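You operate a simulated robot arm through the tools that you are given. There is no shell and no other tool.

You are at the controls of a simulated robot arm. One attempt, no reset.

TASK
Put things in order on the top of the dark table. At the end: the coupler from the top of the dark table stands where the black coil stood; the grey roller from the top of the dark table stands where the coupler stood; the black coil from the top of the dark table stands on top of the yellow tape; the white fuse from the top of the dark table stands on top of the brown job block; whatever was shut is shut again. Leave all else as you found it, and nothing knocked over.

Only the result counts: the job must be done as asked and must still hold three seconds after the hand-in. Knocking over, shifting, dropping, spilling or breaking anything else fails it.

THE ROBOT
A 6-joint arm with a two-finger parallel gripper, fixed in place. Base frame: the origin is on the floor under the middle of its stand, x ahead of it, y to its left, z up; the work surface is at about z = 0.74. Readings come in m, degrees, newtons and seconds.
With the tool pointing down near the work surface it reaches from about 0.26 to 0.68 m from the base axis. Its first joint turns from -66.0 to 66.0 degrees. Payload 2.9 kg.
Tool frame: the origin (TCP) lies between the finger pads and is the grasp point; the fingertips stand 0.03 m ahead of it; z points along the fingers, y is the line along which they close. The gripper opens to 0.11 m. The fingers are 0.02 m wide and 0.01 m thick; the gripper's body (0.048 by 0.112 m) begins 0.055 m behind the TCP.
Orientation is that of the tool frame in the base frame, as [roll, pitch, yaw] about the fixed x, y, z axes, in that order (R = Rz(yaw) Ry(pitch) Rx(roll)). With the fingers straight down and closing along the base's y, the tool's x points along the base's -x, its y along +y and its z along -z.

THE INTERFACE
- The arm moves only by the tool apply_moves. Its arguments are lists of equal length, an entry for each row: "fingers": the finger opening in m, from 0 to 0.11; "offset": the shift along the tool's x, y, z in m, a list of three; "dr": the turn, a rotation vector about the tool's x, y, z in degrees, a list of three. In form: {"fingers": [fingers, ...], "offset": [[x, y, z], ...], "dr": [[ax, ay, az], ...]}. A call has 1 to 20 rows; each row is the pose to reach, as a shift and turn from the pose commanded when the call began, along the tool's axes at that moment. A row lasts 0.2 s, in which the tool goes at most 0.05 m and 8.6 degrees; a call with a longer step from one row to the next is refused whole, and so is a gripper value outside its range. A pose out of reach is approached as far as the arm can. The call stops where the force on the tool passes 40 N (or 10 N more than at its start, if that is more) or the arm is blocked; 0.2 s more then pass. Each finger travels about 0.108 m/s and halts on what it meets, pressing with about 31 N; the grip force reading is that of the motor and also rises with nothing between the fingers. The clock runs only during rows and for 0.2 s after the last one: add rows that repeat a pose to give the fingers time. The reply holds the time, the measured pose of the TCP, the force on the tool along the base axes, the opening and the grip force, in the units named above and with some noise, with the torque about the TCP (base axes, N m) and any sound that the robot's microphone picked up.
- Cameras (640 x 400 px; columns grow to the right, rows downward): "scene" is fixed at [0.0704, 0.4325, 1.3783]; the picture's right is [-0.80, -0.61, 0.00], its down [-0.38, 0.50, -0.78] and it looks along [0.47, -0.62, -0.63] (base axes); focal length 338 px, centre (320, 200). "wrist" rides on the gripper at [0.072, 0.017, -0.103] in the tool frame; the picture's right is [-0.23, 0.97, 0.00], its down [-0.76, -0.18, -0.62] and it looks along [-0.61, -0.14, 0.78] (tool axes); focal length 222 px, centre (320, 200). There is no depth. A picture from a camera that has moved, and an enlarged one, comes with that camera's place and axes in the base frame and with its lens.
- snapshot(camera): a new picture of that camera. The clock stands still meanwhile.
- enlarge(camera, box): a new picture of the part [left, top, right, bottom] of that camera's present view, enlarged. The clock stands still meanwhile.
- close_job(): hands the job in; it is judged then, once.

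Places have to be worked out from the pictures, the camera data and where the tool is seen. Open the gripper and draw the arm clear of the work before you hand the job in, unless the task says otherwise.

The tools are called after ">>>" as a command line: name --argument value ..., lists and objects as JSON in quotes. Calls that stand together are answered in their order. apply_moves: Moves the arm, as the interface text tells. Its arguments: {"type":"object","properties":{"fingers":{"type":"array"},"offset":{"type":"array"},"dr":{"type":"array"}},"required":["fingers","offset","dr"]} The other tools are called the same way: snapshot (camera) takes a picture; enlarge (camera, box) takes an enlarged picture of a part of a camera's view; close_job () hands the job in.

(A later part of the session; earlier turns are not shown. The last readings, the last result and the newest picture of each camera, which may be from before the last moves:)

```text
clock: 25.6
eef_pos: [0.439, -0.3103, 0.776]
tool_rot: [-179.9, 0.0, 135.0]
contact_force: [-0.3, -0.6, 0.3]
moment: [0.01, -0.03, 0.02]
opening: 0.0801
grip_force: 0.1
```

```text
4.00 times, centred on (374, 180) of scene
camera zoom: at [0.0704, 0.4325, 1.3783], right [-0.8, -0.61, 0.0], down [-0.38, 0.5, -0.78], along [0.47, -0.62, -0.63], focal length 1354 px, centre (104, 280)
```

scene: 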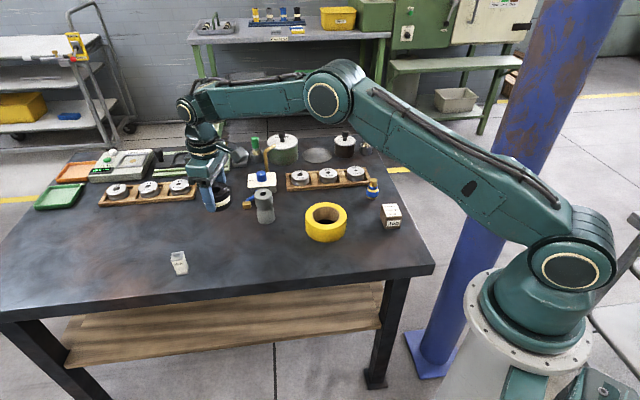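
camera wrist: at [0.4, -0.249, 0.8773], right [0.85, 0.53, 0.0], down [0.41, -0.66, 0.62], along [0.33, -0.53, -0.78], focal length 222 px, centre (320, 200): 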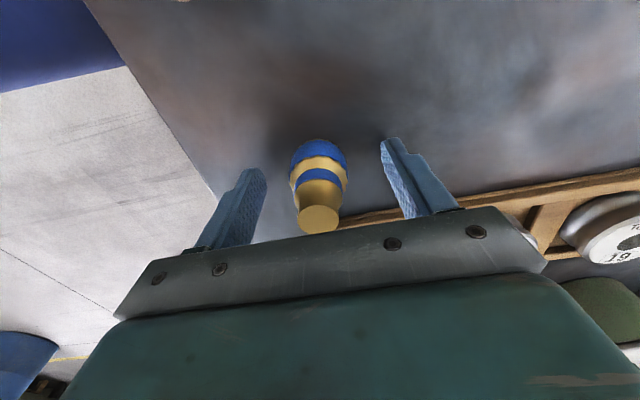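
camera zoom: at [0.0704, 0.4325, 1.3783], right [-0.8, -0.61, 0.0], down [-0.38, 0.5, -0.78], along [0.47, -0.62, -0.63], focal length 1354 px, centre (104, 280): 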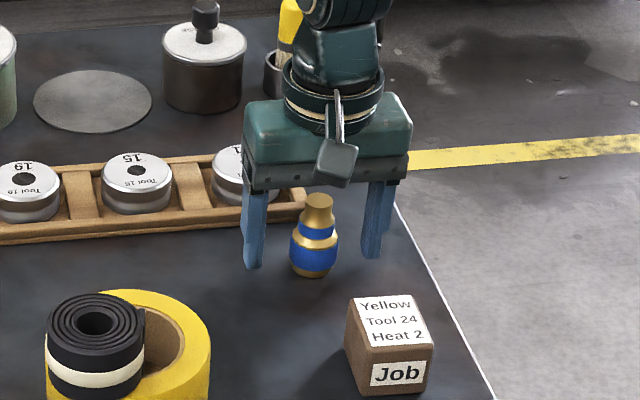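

The coupler stands centred between the fingers with clearance to the rack and block. I close and hold.

>>> apply_moves --fingers '[0.06, 0.04, 0.02, 0.02, 0.02, 0.02]' --offset '[[0, 0, 0], [0, 0, 0], [0, 0, 0], [0, 0, 0], [0, 0, 0], [0, 0, 0]]' --dr '[[0, 0, 0], [0, 0, 0], [0, 0, 0], [0, 0, 0], [0, 0, 0], [0, 0, 0]]'

>>> enlarge --camera "scene" --box '[310, 130, 438, 230]'

```text
clock: 27.0
eef_pos: [0.4393, -0.3117, 0.7754]
tool_rot: [180.0, 0.0, 135.1]
contact_force: [-1.1, -0.5, 2.2]
moment: [-0.02, -0.01, 0.01]
opening: 0.0326
grip_force: 31.2
```

```text
4.00 times, centred on (374, 180) of scene
camera zoom: at [0.0704, 0.4325, 1.3783], right [-0.8, -0.61, 0.0], down [-0.38, 0.5, -0.78], along [0.47, -0.62, -0.63], focal length 1354 px, centre (104, 280)
```

zoom: 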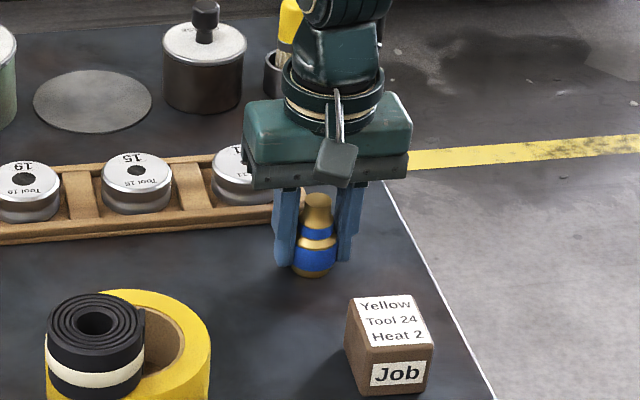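

Gripped at 0.033 m, still upright. I lift it straight up and check before carrying.

>>> apply_moves --fingers '[0.02, 0.02, 0.02, 0.02, 0.02, 0.02, 0.02]' --offset '[[0, 0, -0.01], [0, 0, -0.035], [0, 0, -0.065], [0, 0, -0.1], [0, 0, -0.135], [0, 0, -0.155], [0, 0, -0.155]]' --dr '[[0, 0, 0], [0, 0, 0], [0, 0, 0], [0, 0, 0], [0, 0, 0], [0, 0, 0], [0, 0, 0]]'

>>> snapshot --camera "wrist"

>>> enlarge --camera "scene" --box '[310, 100, 438, 200]'

```text
clock: 28.6
eef_pos: [0.4398, -0.3105, 0.9295]
tool_rot: [179.9, 0.0, 135.1]
contact_force: [0.1, 0.0, -0.3]
moment: [-0.03, 0.0, -0.01]
opening: 0.0322
grip_force: 31.1
```

```text
taken
camera wrist: at [0.4001, -0.2482, 1.033], right [0.85, 0.53, 0.0], down [0.41, -0.66, 0.62], along [0.33, -0.53, -0.78], focal length 222 px, centre (320, 200)
```

wrist: 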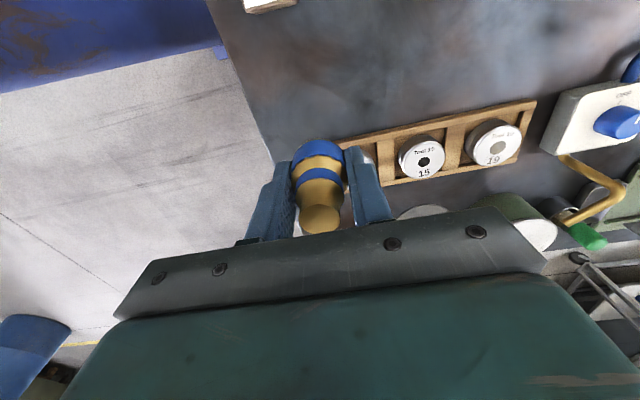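

```text
4.00 times, centred on (374, 150) of scene
camera zoom: at [0.0704, 0.4325, 1.3783], right [-0.8, -0.61, 0.0], down [-0.38, 0.5, -0.78], along [0.47, -0.62, -0.63], focal length 1354 px, centre (104, 400)
```

zoom: 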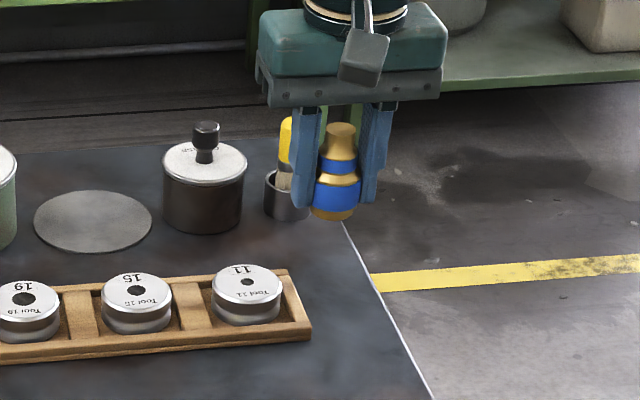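

The coupler is held upright. I carry it at z = 0.93 to above the coil's old spot (0.637, 0.0845).

>>> apply_moves --fingers '[0.02, 0.02, 0.02, 0.02, 0.02, 0.02, 0.02, 0.02, 0.02, 0.02, 0.02, 0.02, 0.02, 0.02]' --offset '[[0.006, 0.0191, -0.005], [0.0179, 0.0538, -0.01], [0.0298, 0.0893, -0.01], [0.0417, 0.1249, -0.01], [0.0536, 0.1604, -0.01], [0.0654, 0.196, -0.01], [0.0773, 0.2315, -0.01], [0.0892, 0.2671, -0.01], [0.101, 0.3026, -0.01], [0.1129, 0.3382, -0.01], [0.1248, 0.3737, -0.01], [0.1345, 0.4027, -0.01], [0.1404, 0.4204, 0], [0.1404, 0.4204, 0]]' --dr '[[0, 0, 0], [0, 0, 0], [0, 0, 0], [0, 0, 0], [0, 0, 0], [0, 0, 0], [0, 0, 0], [0, 0, 0], [0, 0, 0], [0, 0, 0], [0, 0, 0], [0, 0, 0], [0, 0, 0], [0, 0, 0]]'

>>> snapshot --camera "wrist"

>>> snapshot --camera "scene"

```text
clock: 31.6
eef_pos: [0.6387, 0.0856, 0.9325]
tool_rot: [-180.0, 0.0, 134.9]
contact_force: [0.3, 0.6, -1.5]
moment: [0.02, 0.01, 0.02]
opening: 0.0324
grip_force: 30.8
```

```text
taken
camera wrist: at [0.598, 0.1474, 1.0335], right [0.85, 0.53, 0.0], down [0.41, -0.66, 0.62], along [0.33, -0.53, -0.78], focal length 222 px, centre (320, 200)
```

wrist: 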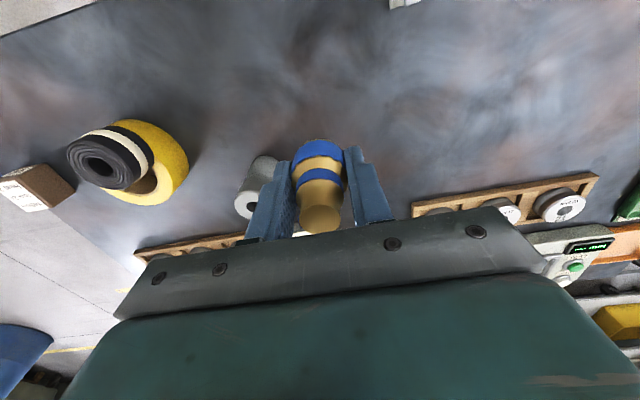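

```text
taken
```

scene: 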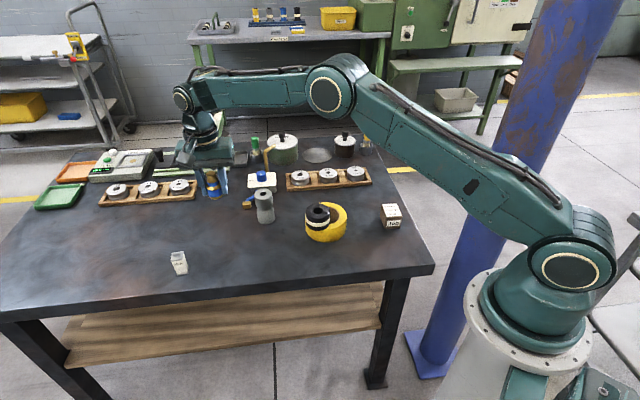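

The coupler hangs over the coil's old spot (tool at about (0.637, 0.0845)). I lower it to just above the table.

>>> apply_moves --fingers '[0.02, 0.02, 0.02, 0.02, 0.02, 0.02, 0.02, 0.02]' --offset '[[0, 0, 0.03], [0, 0, 0.065], [0, 0, 0.1], [0, 0, 0.125], [0, 0, 0.142], [0, 0, 0.149], [0, 0, 0.152], [0, 0, 0.152]]' --dr '[[0, 0, 0], [0, 0, 0], [0, 0, 0], [0, 0, 0], [0, 0, 0], [0, 0, 0], [0, 0, 0], [0, 0, 0]]'

>>> enlarge --camera "scene" --box '[160, 180, 288, 280]'

```text
clock: 33.4
eef_pos: [0.638, 0.0871, 0.7783]
tool_rot: [-179.9, 0.0, 135.0]
contact_force: [-0.7, 0.0, -2.1]
moment: [-0.01, 0.02, 0.0]
opening: 0.0323
grip_force: 30.7
```

```text
4.00 times, centred on (224, 230) of scene
camera zoom: at [0.0704, 0.4325, 1.3783], right [-0.8, -0.61, 0.0], down [-0.38, 0.5, -0.78], along [0.47, -0.62, -0.63], focal length 1354 px, centre (704, 80)
```

zoom: 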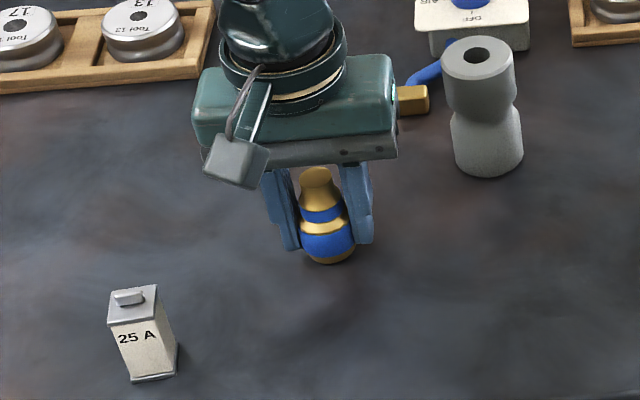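

No contact yet, about 3 mm above the table. I lower the last few millimetres gently and watch the force.

>>> apply_moves --fingers '[0.02, 0.02, 0.02, 0.02]' --offset '[[0, 0, 0.001], [0, 0, 0.002], [0, 0, 0.003], [0, 0, 0.003]]' --dr '[[0, 0, 0], [0, 0, 0], [0, 0, 0], [0, 0, 0]]'

```text
clock: 34.4
eef_pos: [0.6386, 0.0866, 0.7752]
tool_rot: [179.9, 0.0, 135.0]
contact_force: [0.2, -0.5, -1.5]
moment: [-0.02, -0.04, -0.02]
opening: 0.0328
grip_force: 31.0
```

Still hanging free; I go down another 1 mm in half-millimetre steps.

>>> apply_moves --fingers '[0.02, 0.02, 0.02]' --offset '[[0, 0, 0.0005], [0, 0, 0.001], [0, 0, 0.001]]' --dr '[[0, 0, 0], [0, 0, 0], [0, 0, 0]]'

```text
clock: 35.2
eef_pos: [0.6372, 0.0846, 0.7755]
tool_rot: [-179.9, 0.0, 135.1]
contact_force: [-2.7, -0.1, 5.1]
moment: [0.03, 0.15, -0.05]
opening: 0.0326
grip_force: 31.2
```

Light contact with the table (5 N). I open slowly and look.

>>> apply_moves --fingers '[0.034, 0.038, 0.045, 0.055, 0.065, 0.065]' --offset '[[0, 0, -0.0005], [0, 0, -0.0005], [0, 0, -0.0005], [0, 0, -0.0005], [0, 0, -0.0005], [0, 0, -0.0005]]' --dr '[[0, 0, 0], [0, 0, 0], [0, 0, 0], [0, 0, 0], [0, 0, 0], [0, 0, 0]]'

>>> enlarge --camera "scene" --box '[160, 180, 288, 280]'

>>> snapshot --camera "wrist"

```text
clock: 36.6
eef_pos: [0.6378, 0.0868, 0.7749]
tool_rot: [180.0, 0.0, 135.0]
contact_force: [-0.6, 0.4, 0.2]
moment: [0.01, 0.0, 0.02]
opening: 0.0647
grip_force: 0.0
```

```text
4.00 times, centred on (224, 230) of scene
camera zoom: at [0.0704, 0.4325, 1.3783], right [-0.8, -0.61, 0.0], down [-0.38, 0.5, -0.78], along [0.47, -0.62, -0.63], focal length 1354 px, centre (704, 80)
```

zoom: 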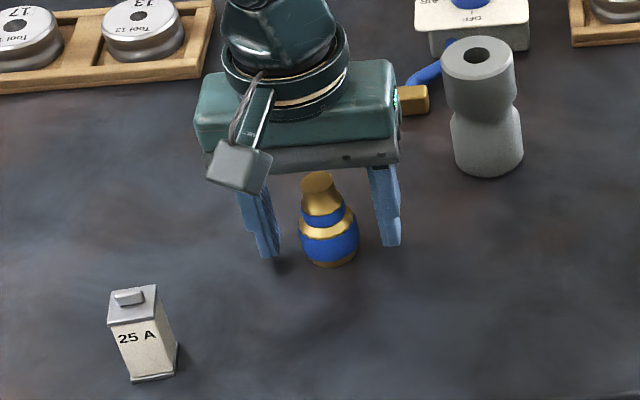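

```text
taken
camera wrist: at [0.598, 0.148, 0.8776], right [0.85, 0.53, 0.0], down [0.41, -0.66, 0.62], along [0.33, -0.53, -0.78], focal length 222 px, centre (320, 200)
```

wrist: 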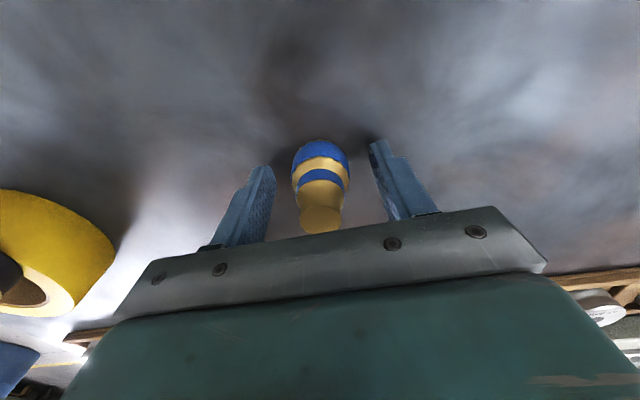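

The coupler stands upright where the coil was. I lift straight off it, then move above the roller for a close look.

>>> apply_moves --fingers '[0.07, 0.07, 0.07, 0.07, 0.08, 0.09, 0.09, 0.09, 0.09, 0.09]' --offset '[[0, 0, -0.02], [0, 0, -0.06], [0, 0, -0.1], [0, 0, -0.14], [0, 0, -0.185], [-0.022, -0.027, -0.185], [-0.045, -0.056, -0.185], [-0.07, -0.087, -0.185], [-0.0817, -0.1022, -0.185], [-0.0817, -0.1022, -0.185]]' --dr '[[0, 0, 0], [0, 0, 0], [0, 0, 0], [0, 0, 0], [0, 0, 0], [0, 0, 0], [0, 0, 0], [0, 0, 0], [0, 0, 0], [0, 0, 0]]'

>>> snapshot --camera "wrist"

>>> enlarge --camera "wrist" --box '[240, 40, 400, 140]'

>>> enlarge --camera "scene" --box '[180, 120, 340, 245]'

```text
clock: 38.8
eef_pos: [0.6227, -0.0464, 0.9598]
tool_rot: [-180.0, -0.1, 135.0]
contact_force: [-0.5, -0.1, 0.4]
moment: [-0.04, 0.0, 0.01]
opening: 0.0899
grip_force: 0.0
```

```text
taken
camera wrist: at [0.5832, 0.0164, 1.0623], right [0.85, 0.53, 0.0], down [0.41, -0.66, 0.62], along [0.33, -0.53, -0.78], focal length 222 px, centre (320, 200)
```

wrist: 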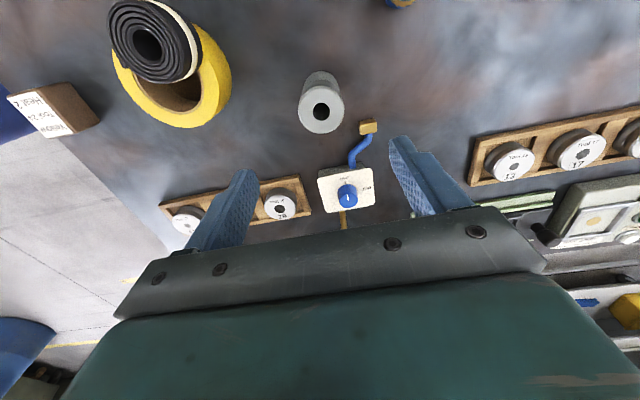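

```text
4.00 times, centred on (320, 90) of wrist
camera zoom: at [0.5832, 0.0164, 1.0623], right [0.85, 0.53, 0.0], down [0.41, -0.66, 0.62], along [0.33, -0.53, -0.78], focal length 888 px, centre (320, 640)
```

zoom: 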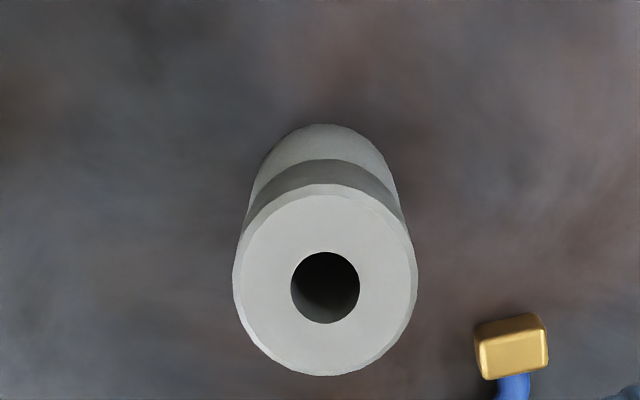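

```text
3.20 times, centred on (260, 182) of scene
camera zoom: at [0.0704, 0.4324, 1.3783], right [-0.8, -0.61, 0.0], down [-0.38, 0.5, -0.78], along [0.47, -0.62, -0.63], focal length 1083 px, centre (512, 256)
```

zoom: 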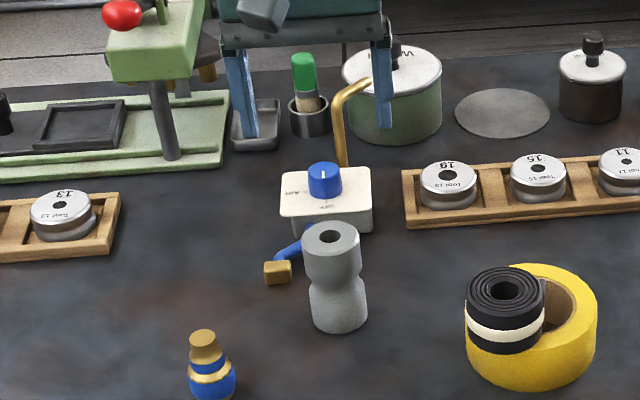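

The roller's top centre is at about (0.6225, -0.045), diameter 0.049, and the brass nozzle clears the finger path by about 30 mm. I descend around it with a 0.075 m opening.

>>> apply_moves --fingers '[0.08, 0.075, 0.075, 0.075, 0.075, 0.075, 0.075]' --offset '[[0.001, 0.001, 0.03], [0.001, 0.001, 0.065], [0.001, 0.001, 0.1], [0.001, 0.001, 0.13], [0.001, 0.001, 0.155], [0.001, 0.001, 0.17], [0.001, 0.001, 0.17]]' --dr '[[0, 0, 0], [0, 0, 0], [0, 0, 0], [0, 0, 0], [0, 0, 0], [0, 0, 0], [0, 0, 0]]'

>>> snapshot --camera "wrist"

>>> enlarge --camera "scene" --box '[180, 120, 340, 245]'

```text
clock: 40.4
eef_pos: [0.6214, -0.0431, 0.7907]
tool_rot: [179.9, 0.1, 135.0]
contact_force: [-0.5, -0.1, 0.5]
moment: [0.02, 0.04, 0.02]
opening: 0.075
grip_force: 0.0
```

```text
taken
camera wrist: at [0.5829, 0.0187, 0.8915], right [0.85, 0.53, 0.0], down [0.41, -0.66, 0.62], along [0.33, -0.53, -0.78], focal length 222 px, centre (320, 200)
```

wrist: 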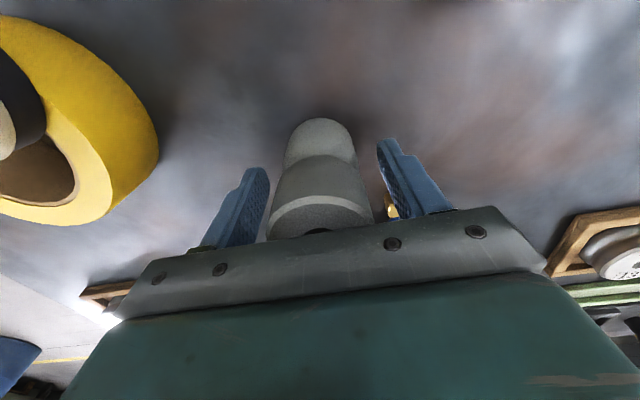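

```text
3.20 times, centred on (260, 182) of scene
camera zoom: at [0.0704, 0.4325, 1.3783], right [-0.8, -0.61, 0.0], down [-0.38, 0.5, -0.78], along [0.47, -0.62, -0.63], focal length 1083 px, centre (512, 256)
```

zoom: 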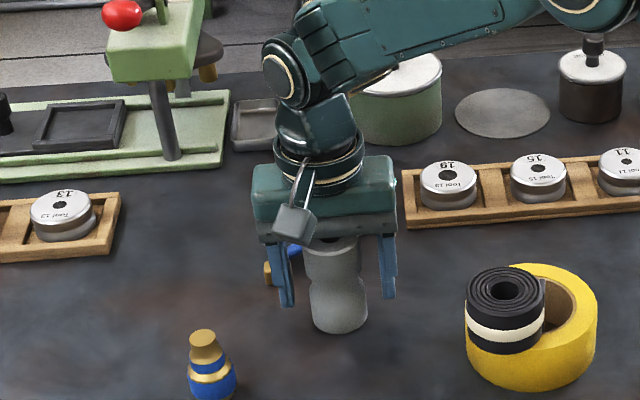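

The roller is centred between the fingers with no contact. I close on it.

>>> apply_moves --fingers '[0.06, 0.05, 0.04, 0.035, 0.035, 0.035]' --offset '[[0, 0, 0], [0, 0, 0], [0, 0, 0], [0, 0, 0], [0, 0, 0], [0, 0, 0]]' --dr '[[0, 0, 0], [0, 0, 0], [0, 0, 0], [0, 0, 0], [0, 0, 0], [0, 0, 0]]'

>>> enlarge --camera "scene" --box '[180, 120, 340, 245]'

```text
clock: 41.8
eef_pos: [0.623, -0.0425, 0.7891]
tool_rot: [-180.0, 0.0, 135.1]
contact_force: [0.4, 0.2, 0.6]
moment: [0.01, -0.03, -0.01]
opening: 0.0468
grip_force: 31.0
```

```text
3.20 times, centred on (260, 182) of scene
camera zoom: at [0.0704, 0.4325, 1.3783], right [-0.8, -0.61, 0.0], down [-0.38, 0.5, -0.78], along [0.47, -0.62, -0.63], focal length 1083 px, centre (512, 256)
```

zoom: 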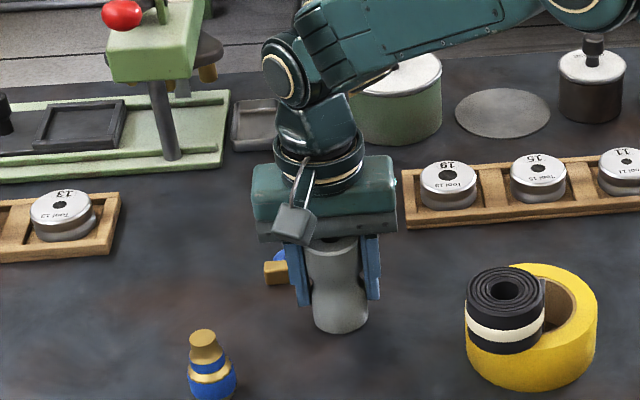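

Gripped at 0.047 m with 31 N. I lift straight up and check the roller hangs upright.

>>> apply_moves --fingers '[0.035, 0.035, 0.035, 0.035, 0.035, 0.035, 0.035]' --offset '[[0, 0, -0.01], [0, 0, -0.03], [0, 0, -0.06], [0, 0, -0.095], [0, 0, -0.13], [0, 0, -0.15], [0, 0, -0.15]]' --dr '[[0, 0, 0], [0, 0, 0], [0, 0, 0], [0, 0, 0], [0, 0, 0], [0, 0, 0], [0, 0, 0]]'

>>> enlarge --camera "scene" --box '[180, 100, 340, 225]'

>>> snapshot --camera "wrist"

```text
clock: 43.4
eef_pos: [0.6234, -0.044, 0.9422]
tool_rot: [180.0, 0.0, 135.0]
contact_force: [0.4, -1.3, -1.8]
moment: [0.01, 0.01, 0.01]
opening: 0.0466
grip_force: 30.8
```

```text
3.20 times, centred on (260, 162) of scene
camera zoom: at [0.0704, 0.4325, 1.3783], right [-0.8, -0.61, 0.0], down [-0.38, 0.5, -0.78], along [0.47, -0.62, -0.63], focal length 1083 px, centre (512, 320)
```

zoom: 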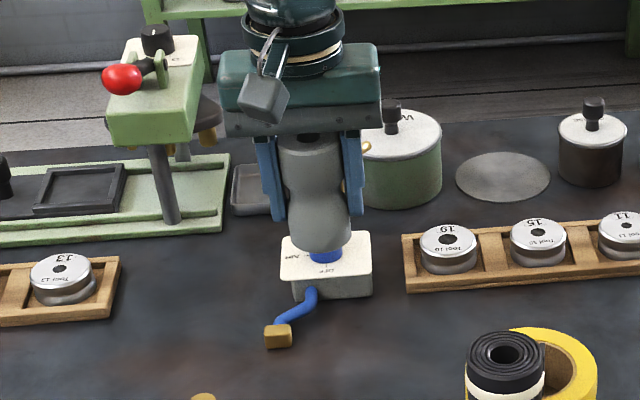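

```text
taken
camera wrist: at [0.5838, 0.0188, 1.0439], right [0.85, 0.53, 0.0], down [0.41, -0.66, 0.62], along [0.33, -0.53, -0.78], focal length 222 px, centre (320, 200)
```

wrist: 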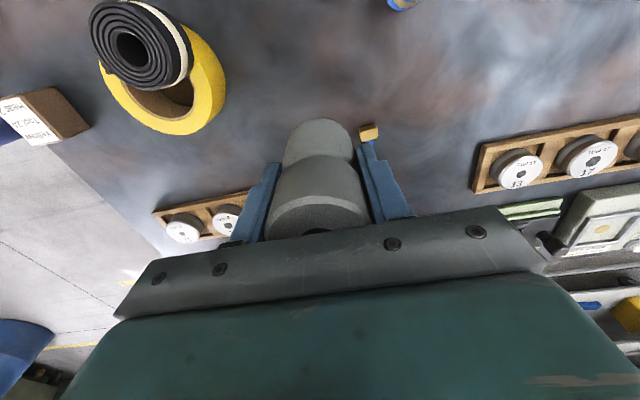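

The roller is held upright. I carry it at this height to above the coupler's old spot (0.439, -0.312).

>>> apply_moves --fingers '[0.035, 0.035, 0.035, 0.035, 0.035, 0.035, 0.035, 0.035, 0.035, 0.035, 0.035, 0.035]' --offset '[[-0.003, -0.016, 0], [-0.009, -0.0479, 0], [-0.0149, -0.0798, 0], [-0.0209, -0.1117, 0], [-0.0269, -0.1436, 0], [-0.0328, -0.1756, 0], [-0.0388, -0.2075, 0], [-0.0448, -0.2394, 0], [-0.0507, -0.2713, 0], [-0.0567, -0.3032, 0], [-0.0597, -0.3192, 0], [-0.0597, -0.3192, 0]]' --dr '[[0, 0, 0], [0, 0, 0], [0, 0, 0], [0, 0, 0], [0, 0, 0], [0, 0, 0], [0, 0, 0], [0, 0, 0], [0, 0, 0], [0, 0, 0], [0, 0, 0], [0, 0, 0]]'

>>> snapshot --camera "wrist"

>>> snapshot --camera "scene"

```text
clock: 46.0
eef_pos: [0.4397, -0.3116, 0.9412]
tool_rot: [179.9, 0.0, 135.1]
contact_force: [0.0, -0.4, -2.4]
moment: [-0.02, 0.04, 0.0]
opening: 0.047
grip_force: 31.4
```

```text
taken
camera wrist: at [0.4, -0.2507, 1.0435], right [0.85, 0.53, 0.0], down [0.41, -0.66, 0.62], along [0.33, -0.53, -0.78], focal length 222 px, centre (320, 200)
```

wrist: 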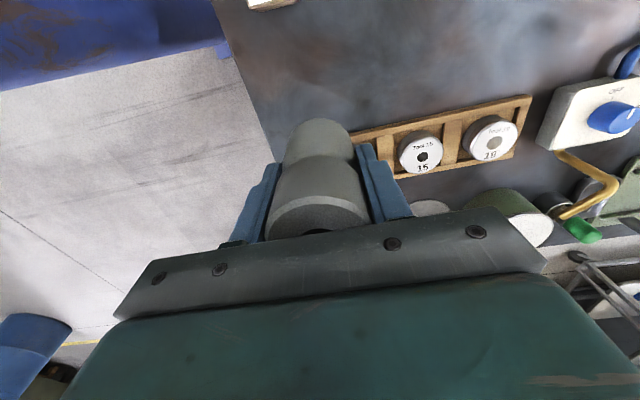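

```text
taken
```

scene: 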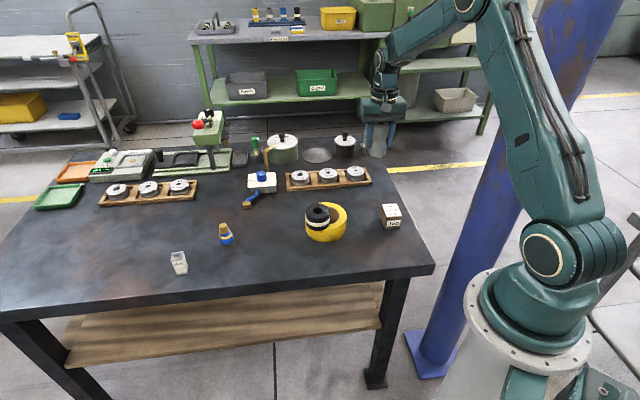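

The tool is over the coupler's old spot. I lower the roller to a few millimetres above the table.

>>> apply_moves --fingers '[0.035, 0.035, 0.035, 0.035, 0.035, 0.035, 0.035, 0.035]' --offset '[[0, 0, 0.03], [0, 0, 0.065], [0, 0, 0.095], [0, 0, 0.12], [0, 0, 0.137], [0, 0, 0.144], [0, 0, 0.147], [0, 0, 0.147]]' --dr '[[0, 0, 0], [0, 0, 0], [0, 0, 0], [0, 0, 0], [0, 0, 0], [0, 0, 0], [0, 0, 0], [0, 0, 0]]'

>>> enlarge --camera "scene" --box '[310, 130, 438, 230]'

```text
clock: 47.8
eef_pos: [0.4385, -0.3116, 0.794]
tool_rot: [-180.0, 0.0, 135.0]
contact_force: [-0.3, 0.2, -1.3]
moment: [0.02, -0.01, 0.02]
opening: 0.0467
grip_force: 30.2
```

```text
4.00 times, centred on (374, 180) of scene
camera zoom: at [0.0704, 0.4324, 1.3783], right [-0.8, -0.61, 0.0], down [-0.38, 0.5, -0.78], along [0.47, -0.62, -0.63], focal length 1354 px, centre (104, 280)
```

zoom: 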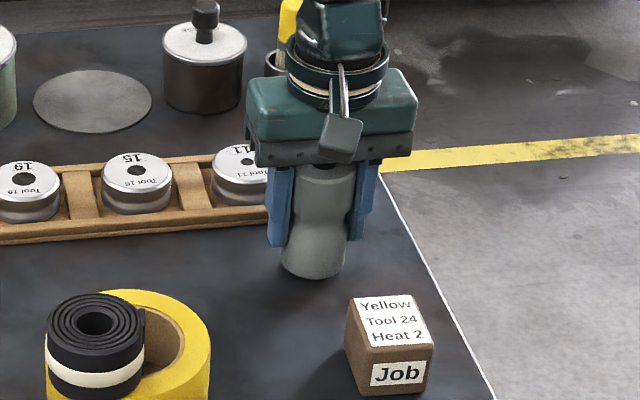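

No contact yet. I go down the last 3 mm in small steps, watching the force.

>>> apply_moves --fingers '[0.035, 0.035, 0.035, 0.035]' --offset '[[0, 0, 0.001], [0, 0, 0.002], [0, 0, 0.003], [0, 0, 0.003]]' --dr '[[0, 0, 0], [0, 0, 0], [0, 0, 0], [0, 0, 0]]'

```text
clock: 48.8
eef_pos: [0.4397, -0.3106, 0.7918]
tool_rot: [180.0, 0.0, 135.1]
contact_force: [-0.1, 1.1, -2.0]
moment: [0.03, 0.01, -0.01]
opening: 0.0468
grip_force: 31.6
```

Still hanging; two more half-millimetre steps.

>>> apply_moves --fingers '[0.035, 0.035, 0.035]' --offset '[[0, 0, 0.0005], [0, 0, 0.001], [0, 0, 0.001]]' --dr '[[0, 0, 0], [0, 0, 0], [0, 0, 0]]'

```text
clock: 49.6
eef_pos: [0.4398, -0.3109, 0.7899]
tool_rot: [-180.0, -0.1, 135.0]
contact_force: [-0.4, 0.4, -2.4]
moment: [-0.03, 0.03, 0.03]
opening: 0.0469
grip_force: 30.9
```

Still no contact (weight reads -2.4 N). I continue down by another 1 mm.

>>> apply_moves --fingers '[0.035, 0.035, 0.035]' --offset '[[0, 0, 0.0005], [0, 0, 0.001], [0, 0, 0.001]]' --dr '[[0, 0, 0], [0, 0, 0], [0, 0, 0]]'

```text
clock: 50.4
eef_pos: [0.4404, -0.3105, 0.7893]
tool_rot: [179.9, 0.0, 135.0]
contact_force: [-3.0, 3.3, 12.9]
moment: [0.2, 0.25, -0.04]
opening: 0.0468
grip_force: 31.0
```

Contact at 12.9 N. I ease up half a millimetre and open the fingers slowly.

>>> apply_moves --fingers '[0.045, 0.048, 0.052, 0.06, 0.068, 0.072, 0.072]' --offset '[[0, 0, -0.0007], [0, 0, -0.0007], [0, 0, -0.0007], [0, 0, -0.0007], [0, 0, -0.0007], [0, 0, -0.0007], [0, 0, -0.0007]]' --dr '[[0, 0, 0], [0, 0, 0], [0, 0, 0], [0, 0, 0], [0, 0, 0], [0, 0, 0], [0, 0, 0]]'

>>> enlarge --camera "scene" --box '[310, 130, 438, 230]'

>>> snapshot --camera "wrist"

```text
clock: 52.0
eef_pos: [0.4376, -0.311, 0.7896]
tool_rot: [-180.0, 0.1, 135.0]
contact_force: [0.6, -0.2, -0.5]
moment: [-0.04, -0.01, 0.0]
opening: 0.0722
grip_force: 0.1
```

```text
4.00 times, centred on (374, 180) of scene
camera zoom: at [0.0704, 0.4325, 1.3783], right [-0.8, -0.61, 0.0], down [-0.38, 0.5, -0.78], along [0.47, -0.62, -0.63], focal length 1354 px, centre (104, 280)
```

zoom: 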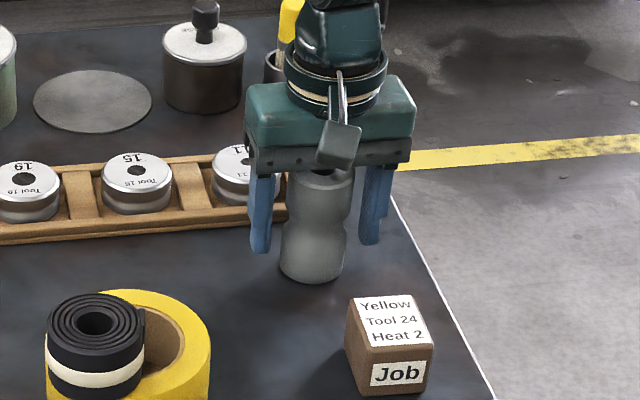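

```text
taken
camera wrist: at [0.3993, -0.2485, 0.8917], right [0.85, 0.53, 0.0], down [0.41, -0.66, 0.62], along [0.33, -0.53, -0.78], focal length 222 px, centre (320, 200)
```

wrist: 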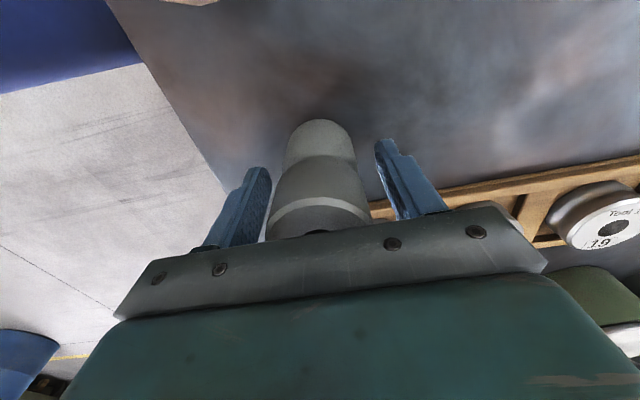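

The roller stands free and upright on the coupler's old spot. I lift clear and travel toward the fuse for a closer look.

>>> apply_moves --fingers '[0.075, 0.075, 0.075, 0.075, 0.08, 0.08, 0.08, 0.08, 0.08, 0.08, 0.08, 0.08, 0.08, 0.08, 0.08, 0.08, 0.08, 0.08, 0.08]' --offset '[[0, 0, -0.02], [0, 0, -0.06], [0, 0, -0.1], [0, 0, -0.14], [0, 0, -0.17], [0.0172, 0.0391, -0.17], [0.0344, 0.0781, -0.17], [0.0516, 0.1172, -0.17], [0.0688, 0.1562, -0.17], [0.086, 0.1953, -0.17], [0.1032, 0.2343, -0.17], [0.1204, 0.2734, -0.17], [0.1375, 0.3124, -0.17], [0.1547, 0.3515, -0.17], [0.1719, 0.3905, -0.17], [0.1891, 0.4296, -0.17], [0.2063, 0.4686, -0.17], [0.2235, 0.5077, -0.17], [0.2235, 0.5077, -0.17]]' --dr '[[0, 0, 0], [0, 0, 0], [0, 0, 0], [0, 0, 0], [0, 0, 0], [0, 0, 0], [0, 0, 0], [0, 0, 0], [0, 0, 0], [0, 0, 0], [0, 0, 0], [0, 0, 0], [0, 0, 0], [0, 0, 0], [0, 0, 0], [0, 0, 0], [0, 0, 0], [0, 0, 0], [0, 0, 0]]'

>>> snapshot --camera "wrist"

>>> enlarge --camera "wrist" --box '[240, 40, 400, 140]'

>>> snapshot --camera "scene"

```text
clock: 56.0
eef_pos: [0.6424, 0.2059, 0.9589]
tool_rot: [-179.9, -0.1, 135.1]
contact_force: [0.4, 0.1, -0.2]
moment: [0.01, 0.01, -0.01]
opening: 0.0799
grip_force: 0.1
```

```text
taken
camera wrist: at [0.6025, 0.2687, 1.0608], right [0.85, 0.53, 0.0], down [0.41, -0.66, 0.62], along [0.33, -0.53, -0.78], focal length 222 px, centre (320, 200)
```

wrist: 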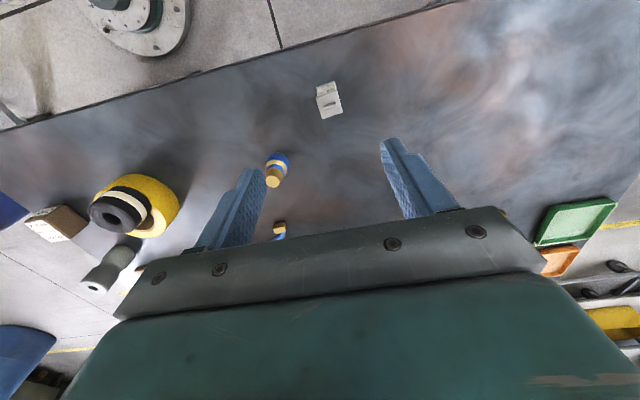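

```text
4.00 times, centred on (320, 90) of wrist
camera zoom: at [0.6025, 0.2687, 1.0608], right [0.85, 0.53, 0.0], down [0.41, -0.66, 0.62], along [0.33, -0.53, -0.78], focal length 888 px, centre (320, 640)
```

zoom: 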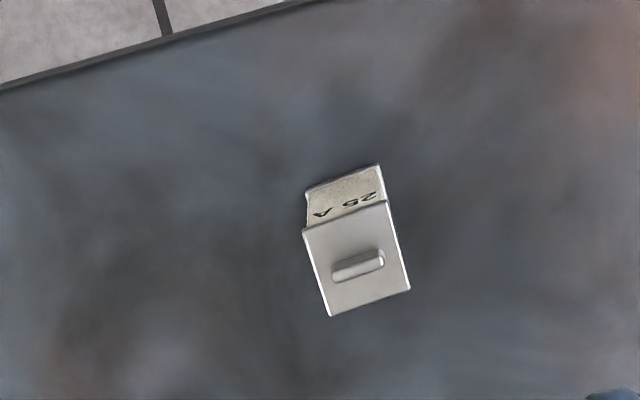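

```text
taken
```

scene: 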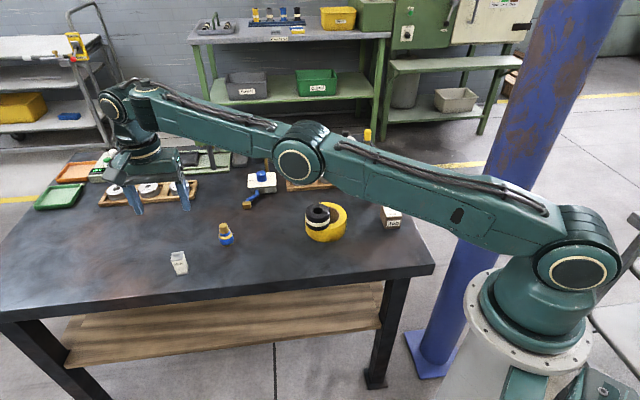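

The fuse is about 25 x 25 mm, turned about 50.5 degrees, centred near (0.6515, 0.2107) with its top near z = 0.79, right at the reach limit. I turn the tool so the fingers close across the other pair of faces, which suits the limited radial reach.

>>> apply_moves --fingers '[0.08, 0.08, 0.08, 0.08, 0.08, 0.08, 0.08, 0.08, 0.08, 0.08, 0.08, 0.08, 0.08, 0.08]' --offset '[[-0.0003, 0.001, 0], [-0.0006, 0.002, 0], [-0.0009, 0.003, 0], [-0.0012, 0.004, 0], [-0.0015, 0.005, 0], [-0.0019, 0.006, 0], [-0.0022, 0.007, 0], [-0.0026, 0.008, 0], [-0.003, 0.009, 0], [-0.0033, 0.01, 0], [-0.0035, 0.0105, 0], [-0.0037, 0.0111, 0], [-0.0037, 0.0111, 0], [-0.0037, 0.0111, 0]]' --dr '[[0, 0, -8], [0, 0, -16], [0, 0, -24], [0, 0, -32], [0, 0, -40], [0, 0, -48], [0, 0, -56], [0, 0, -64], [0, 0, -72], [0, 0, -80], [0, 0, -88], [0, 0, -95.5], [0, 0, -95.5], [0, 0, -95.5]]'

>>> snapshot --camera "wrist"

>>> enlarge --camera "wrist" --box '[240, 40, 400, 140]'

```text
clock: 59.0
eef_pos: [0.6431, 0.2065, 0.9583]
tool_rot: [-179.9, 0.0, -129.5]
contact_force: [0.1, 0.2, 0.2]
moment: [0.0, 0.01, 0.02]
opening: 0.0801
grip_force: 0.0
out of reach, approached as far as the arm can: row 4, 5, 6, 7, 8, 9, 10, 11, 12, 13, 14
```

```text
taken
camera wrist: at [0.5836, 0.16, 1.061], right [-0.61, 0.79, 0.0], down [0.62, 0.48, 0.62], along [0.49, 0.38, -0.78], focal length 222 px, centre (320, 200)
```

wrist: 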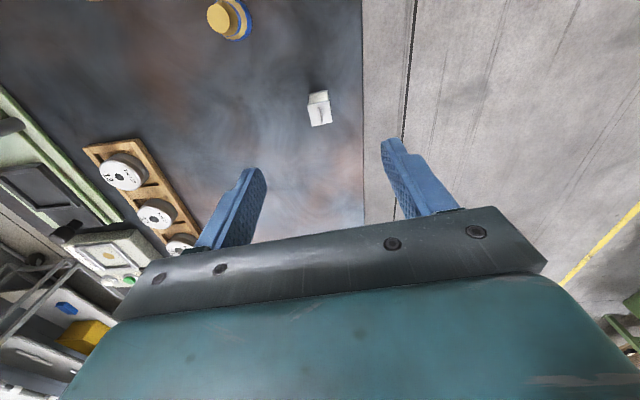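

```text
4.00 times, centred on (320, 90) of wrist
camera zoom: at [0.5836, 0.16, 1.061], right [-0.61, 0.79, 0.0], down [0.62, 0.48, 0.62], along [0.49, 0.38, -0.78], focal length 888 px, centre (320, 640)
```

zoom: 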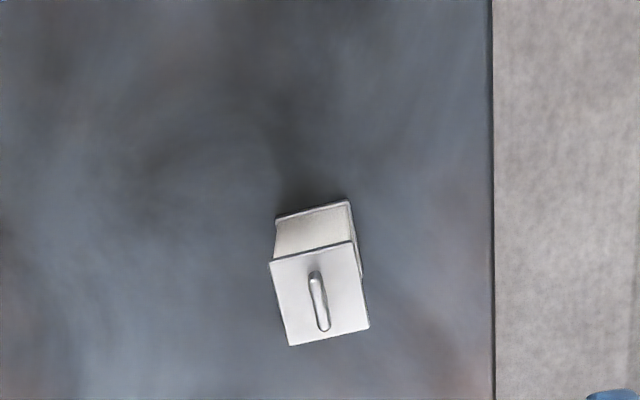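

At this height the arm stops about 10 mm short (r = 0.675); the fuse is at r = 0.685. Reach should grow lower down, so I descend part way, still above the fuse, to test.

>>> apply_moves --fingers '[0.08, 0.08, 0.08, 0.08]' --offset '[[0, 0, 0.04], [0, 0, 0.08], [0, 0, 0.105], [0, 0, 0.105]]' --dr '[[0, 0, 0], [0, 0, 0], [0, 0, 0], [0, 0, 0]]'

>>> snapshot --camera "wrist"

```text
clock: 60.0
eef_pos: [0.6438, 0.2063, 0.8526]
tool_rot: [179.9, 0.0, -129.4]
contact_force: [0.0, 0.2, 0.7]
moment: [0.03, 0.01, -0.03]
opening: 0.08
grip_force: 0.1
```

```text
taken
camera wrist: at [0.5831, 0.1605, 0.9547], right [-0.61, 0.79, 0.0], down [0.62, 0.47, 0.62], along [0.5, 0.38, -0.78], focal length 222 px, centre (320, 200)
```

wrist: 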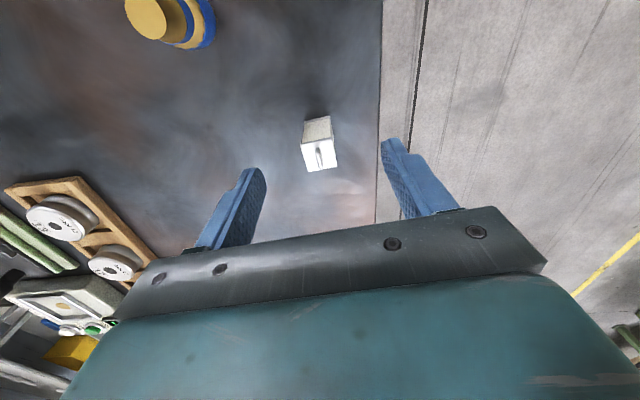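

The tool came down straight at the limited radius. I now ask for the remaining (about 10 mm) outward shift at this height to see if it can be reached untilted.

>>> apply_moves --fingers '[0.08, 0.08, 0.08]' --offset '[[-0.005, -0.0017, 0], [-0.0093, -0.0034, 0], [-0.0093, -0.0034, 0]]' --dr '[[0, 0, 0], [0, 0, 0], [0, 0, 0]]'

>>> enlarge --camera "wrist" --box '[240, 80, 400, 180]'

```text
clock: 60.8
eef_pos: [0.6499, 0.2106, 0.8538]
tool_rot: [179.9, 0.0, -129.5]
contact_force: [-0.7, 0.1, -1.2]
moment: [-0.02, 0.01, 0.02]
opening: 0.0801
grip_force: 0.0
out of reach, approached as far as the arm can: row 2
```

```text
4.00 times, centred on (320, 130) of wrist
camera zoom: at [0.5896, 0.165, 0.9557], right [-0.61, 0.79, 0.0], down [0.62, 0.47, 0.62], along [0.5, 0.38, -0.78], focal length 888 px, centre (320, 480)
```

zoom: 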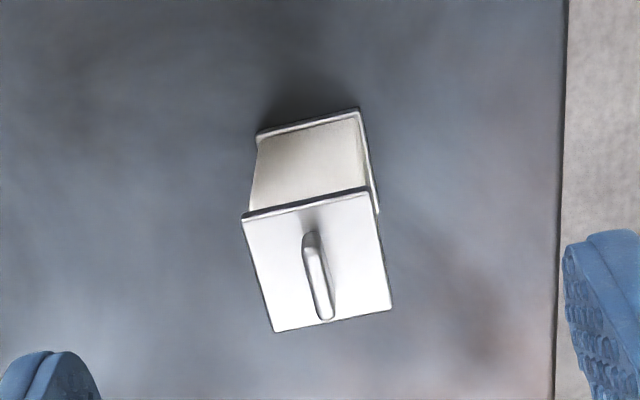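

At this lower height the tool reaches r = 0.683, within about 2 mm of the fuse centre. I descend around the fuse with the tips staying about 8 mm above the table.

>>> apply_moves --fingers '[0.07, 0.06, 0.06, 0.06, 0.06, 0.06]' --offset '[[0, 0, 0.02], [0, 0, 0.04], [0, 0, 0.055], [0, 0, 0.068], [0, 0, 0.075], [0, 0, 0.075]]' --dr '[[0, 0, 0], [0, 0, 0], [0, 0, 0], [0, 0, 0], [0, 0, 0], [0, 0, 0]]'

>>> snapshot --camera "wrist"

>>> enlarge --camera "scene" --box '[120, 180, 248, 280]'

```text
clock: 62.2
eef_pos: [0.6444, 0.2086, 0.7802]
tool_rot: [179.9, 0.0, -129.5]
contact_force: [0.0, -0.7, -0.2]
moment: [-0.01, -0.02, 0.0]
opening: 0.06
grip_force: 0.0
out of reach, approached as far as the arm can: row 2, 3, 4, 5, 6
```

```text
taken
camera wrist: at [0.5849, 0.163, 0.8817], right [-0.61, 0.79, 0.0], down [0.62, 0.47, 0.62], along [0.5, 0.38, -0.78], focal length 222 px, centre (320, 200)
```

wrist: 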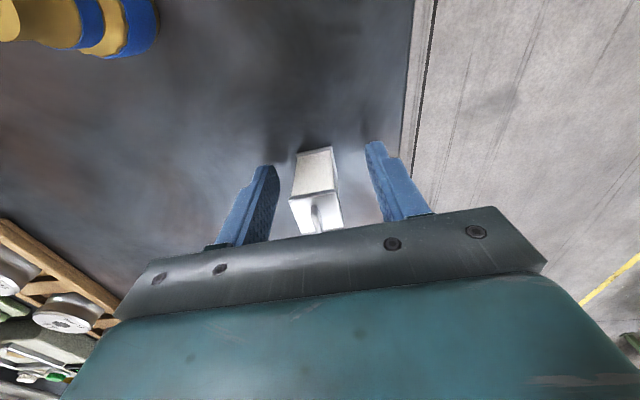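

```text
4.00 times, centred on (184, 230) of scene
camera zoom: at [0.0704, 0.4325, 1.3783], right [-0.8, -0.61, 0.0], down [-0.38, 0.5, -0.78], along [0.47, -0.62, -0.63], focal length 1354 px, centre (864, 80)
```

zoom: 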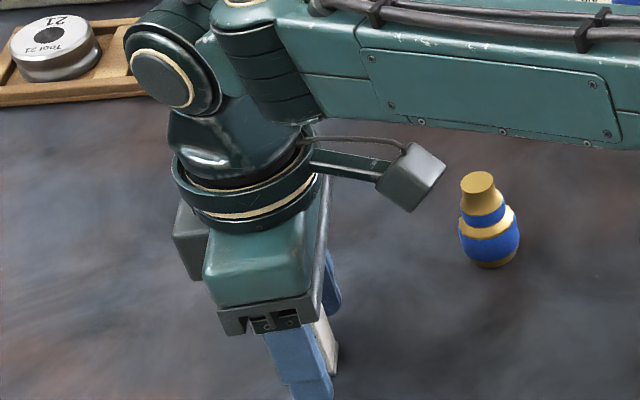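

At z = 0.78 the tool sits about 7 mm short along the finger width, which still leaves about 16 mm of pad overlap including the fuse's centre. I close gently and hold.

>>> apply_moves --fingers '[0.05, 0.04, 0.034, 0.03, 0.026, 0.02, 0.015, 0.015, 0.015]' --offset '[[0, 0, 0], [0, 0, 0], [0, 0, 0], [0, 0, 0], [0, 0, 0], [0, 0, 0], [0, 0, 0], [0, 0, 0], [0, 0, 0]]' --dr '[[0, 0, 0], [0, 0, 0], [0, 0, 0], [0, 0, 0], [0, 0, 0], [0, 0, 0], [0, 0, 0], [0, 0, 0], [0, 0, 0]]'

>>> enlarge --camera "wrist" --box '[200, 110, 440, 260]'

```text
clock: 64.2
eef_pos: [0.6439, 0.2097, 0.7797]
tool_rot: [180.0, 0.1, -129.3]
contact_force: [-0.9, 1.0, 0.0]
moment: [-0.01, 0.01, 0.02]
opening: 0.025
grip_force: 30.8
```

```text
2.67 times, centred on (320, 185) of wrist
camera zoom: at [0.5848, 0.163, 0.8819], right [-0.61, 0.79, 0.0], down [0.62, 0.47, 0.62], along [0.5, 0.38, -0.78], focal length 592 px, centre (320, 240)
```

zoom: 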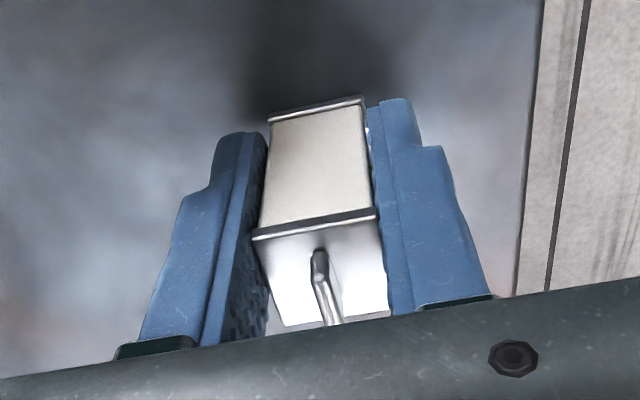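

The fuse is gripped at 0.025 m with 31 N. I lift it straight up 6 cm and look.

>>> apply_moves --fingers '[0.015, 0.015, 0.015, 0.015, 0.015]' --offset '[[0, 0, -0.008], [0, 0, -0.025], [0, 0, -0.045], [0, 0, -0.06], [0, 0, -0.06]]' --dr '[[0, 0, 0], [0, 0, 0], [0, 0, 0], [0, 0, 0], [0, 0, 0]]'

>>> snapshot --camera "wrist"

>>> enlarge --camera "scene" --box '[120, 170, 248, 270]'

```text
clock: 65.4
eef_pos: [0.6454, 0.2068, 0.8417]
tool_rot: [-180.0, 0.0, -129.5]
contact_force: [0.7, -0.2, 0.2]
moment: [0.02, -0.01, 0.03]
opening: 0.0249
grip_force: 30.5
```

```text
taken
camera wrist: at [0.5855, 0.1615, 0.9426], right [-0.61, 0.79, 0.0], down [0.62, 0.47, 0.62], along [0.49, 0.38, -0.78], focal length 222 px, centre (320, 200)
```

wrist: 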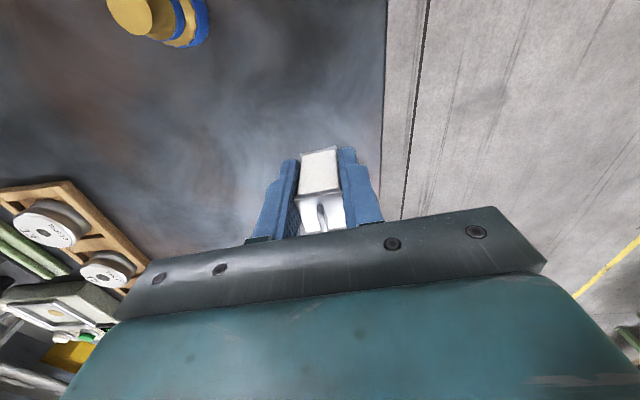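

```text
4.00 times, centred on (184, 220) of scene
camera zoom: at [0.0704, 0.4325, 1.3783], right [-0.8, -0.61, 0.0], down [-0.38, 0.5, -0.78], along [0.47, -0.62, -0.63], focal length 1354 px, centre (864, 120)
```

zoom: 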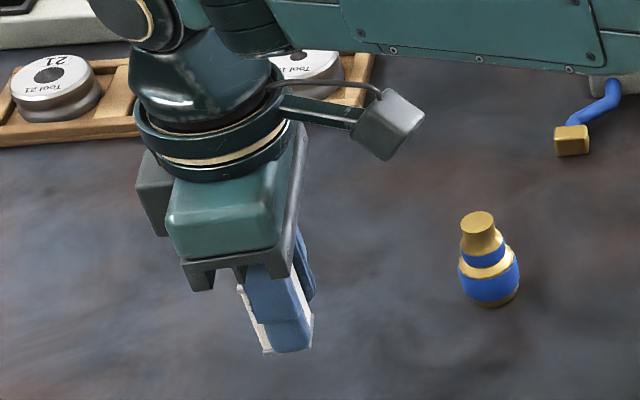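

The fuse is held upright. I carry it inward and up, then across to above the job block, turning the tool so the fuse ends up aligned with the block.

>>> apply_moves --fingers '[0.015, 0.015, 0.015, 0.015, 0.015, 0.015, 0.015, 0.015, 0.015, 0.015, 0.015, 0.015, 0.015, 0.015, 0.015, 0.015, 0.015, 0.015]' --offset '[[0.0187, 0.0121, -0.0274], [0.0373, 0.0242, -0.0548], [0.056, 0.0363, -0.0821], [0.0746, 0.0484, -0.1095], [0.1103, 0.0415, -0.1095], [0.1461, 0.0345, -0.1095], [0.1818, 0.0276, -0.1095], [0.2175, 0.0206, -0.1095], [0.2533, 0.0137, -0.1095], [0.289, 0.0067, -0.1095], [0.3247, -0.0002, -0.1095], [0.3605, -0.0072, -0.1095], [0.3962, -0.0141, -0.1095], [0.4319, -0.0211, -0.1095], [0.4677, -0.028, -0.1095], [0.5034, -0.035, -0.1095], [0.5391, -0.0419, -0.1095], [0.5391, -0.0419, -0.1095]]' --dr '[[0, 0, 0], [0, 0, 0], [0, 0, 0], [0, 0, 0], [0, 0, 7.4], [0, 0, 14.8], [0, 0, 22.2], [0, 0, 29.6], [0, 0, 37], [0, 0, 44.4], [0, 0, 51.8], [0, 0, 59.2], [0, 0, 66.6], [0, 0, 74], [0, 0, 81.4], [0, 0, 88.8], [0, 0, 96], [0, 0, 96]]'

>>> snapshot --camera "wrist"

>>> snapshot --camera "scene"

```text
clock: 69.2
eef_pos: [0.3338, -0.2354, 0.9489]
tool_rot: [-179.9, 0.0, 134.4]
contact_force: [-0.1, 0.0, -1.1]
moment: [0.02, 0.01, 0.01]
opening: 0.025
grip_force: 30.7
```

```text
taken
camera wrist: at [0.2956, -0.173, 1.0519], right [0.85, 0.52, 0.0], down [0.41, -0.67, 0.62], along [0.32, -0.53, -0.78], focal length 222 px, centre (320, 200)
```

wrist: 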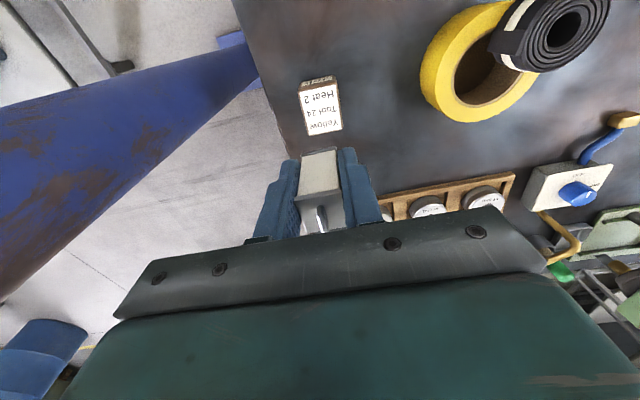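

```text
taken
```

scene: 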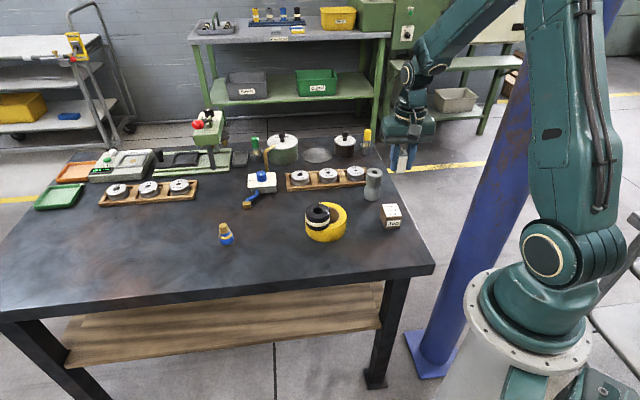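

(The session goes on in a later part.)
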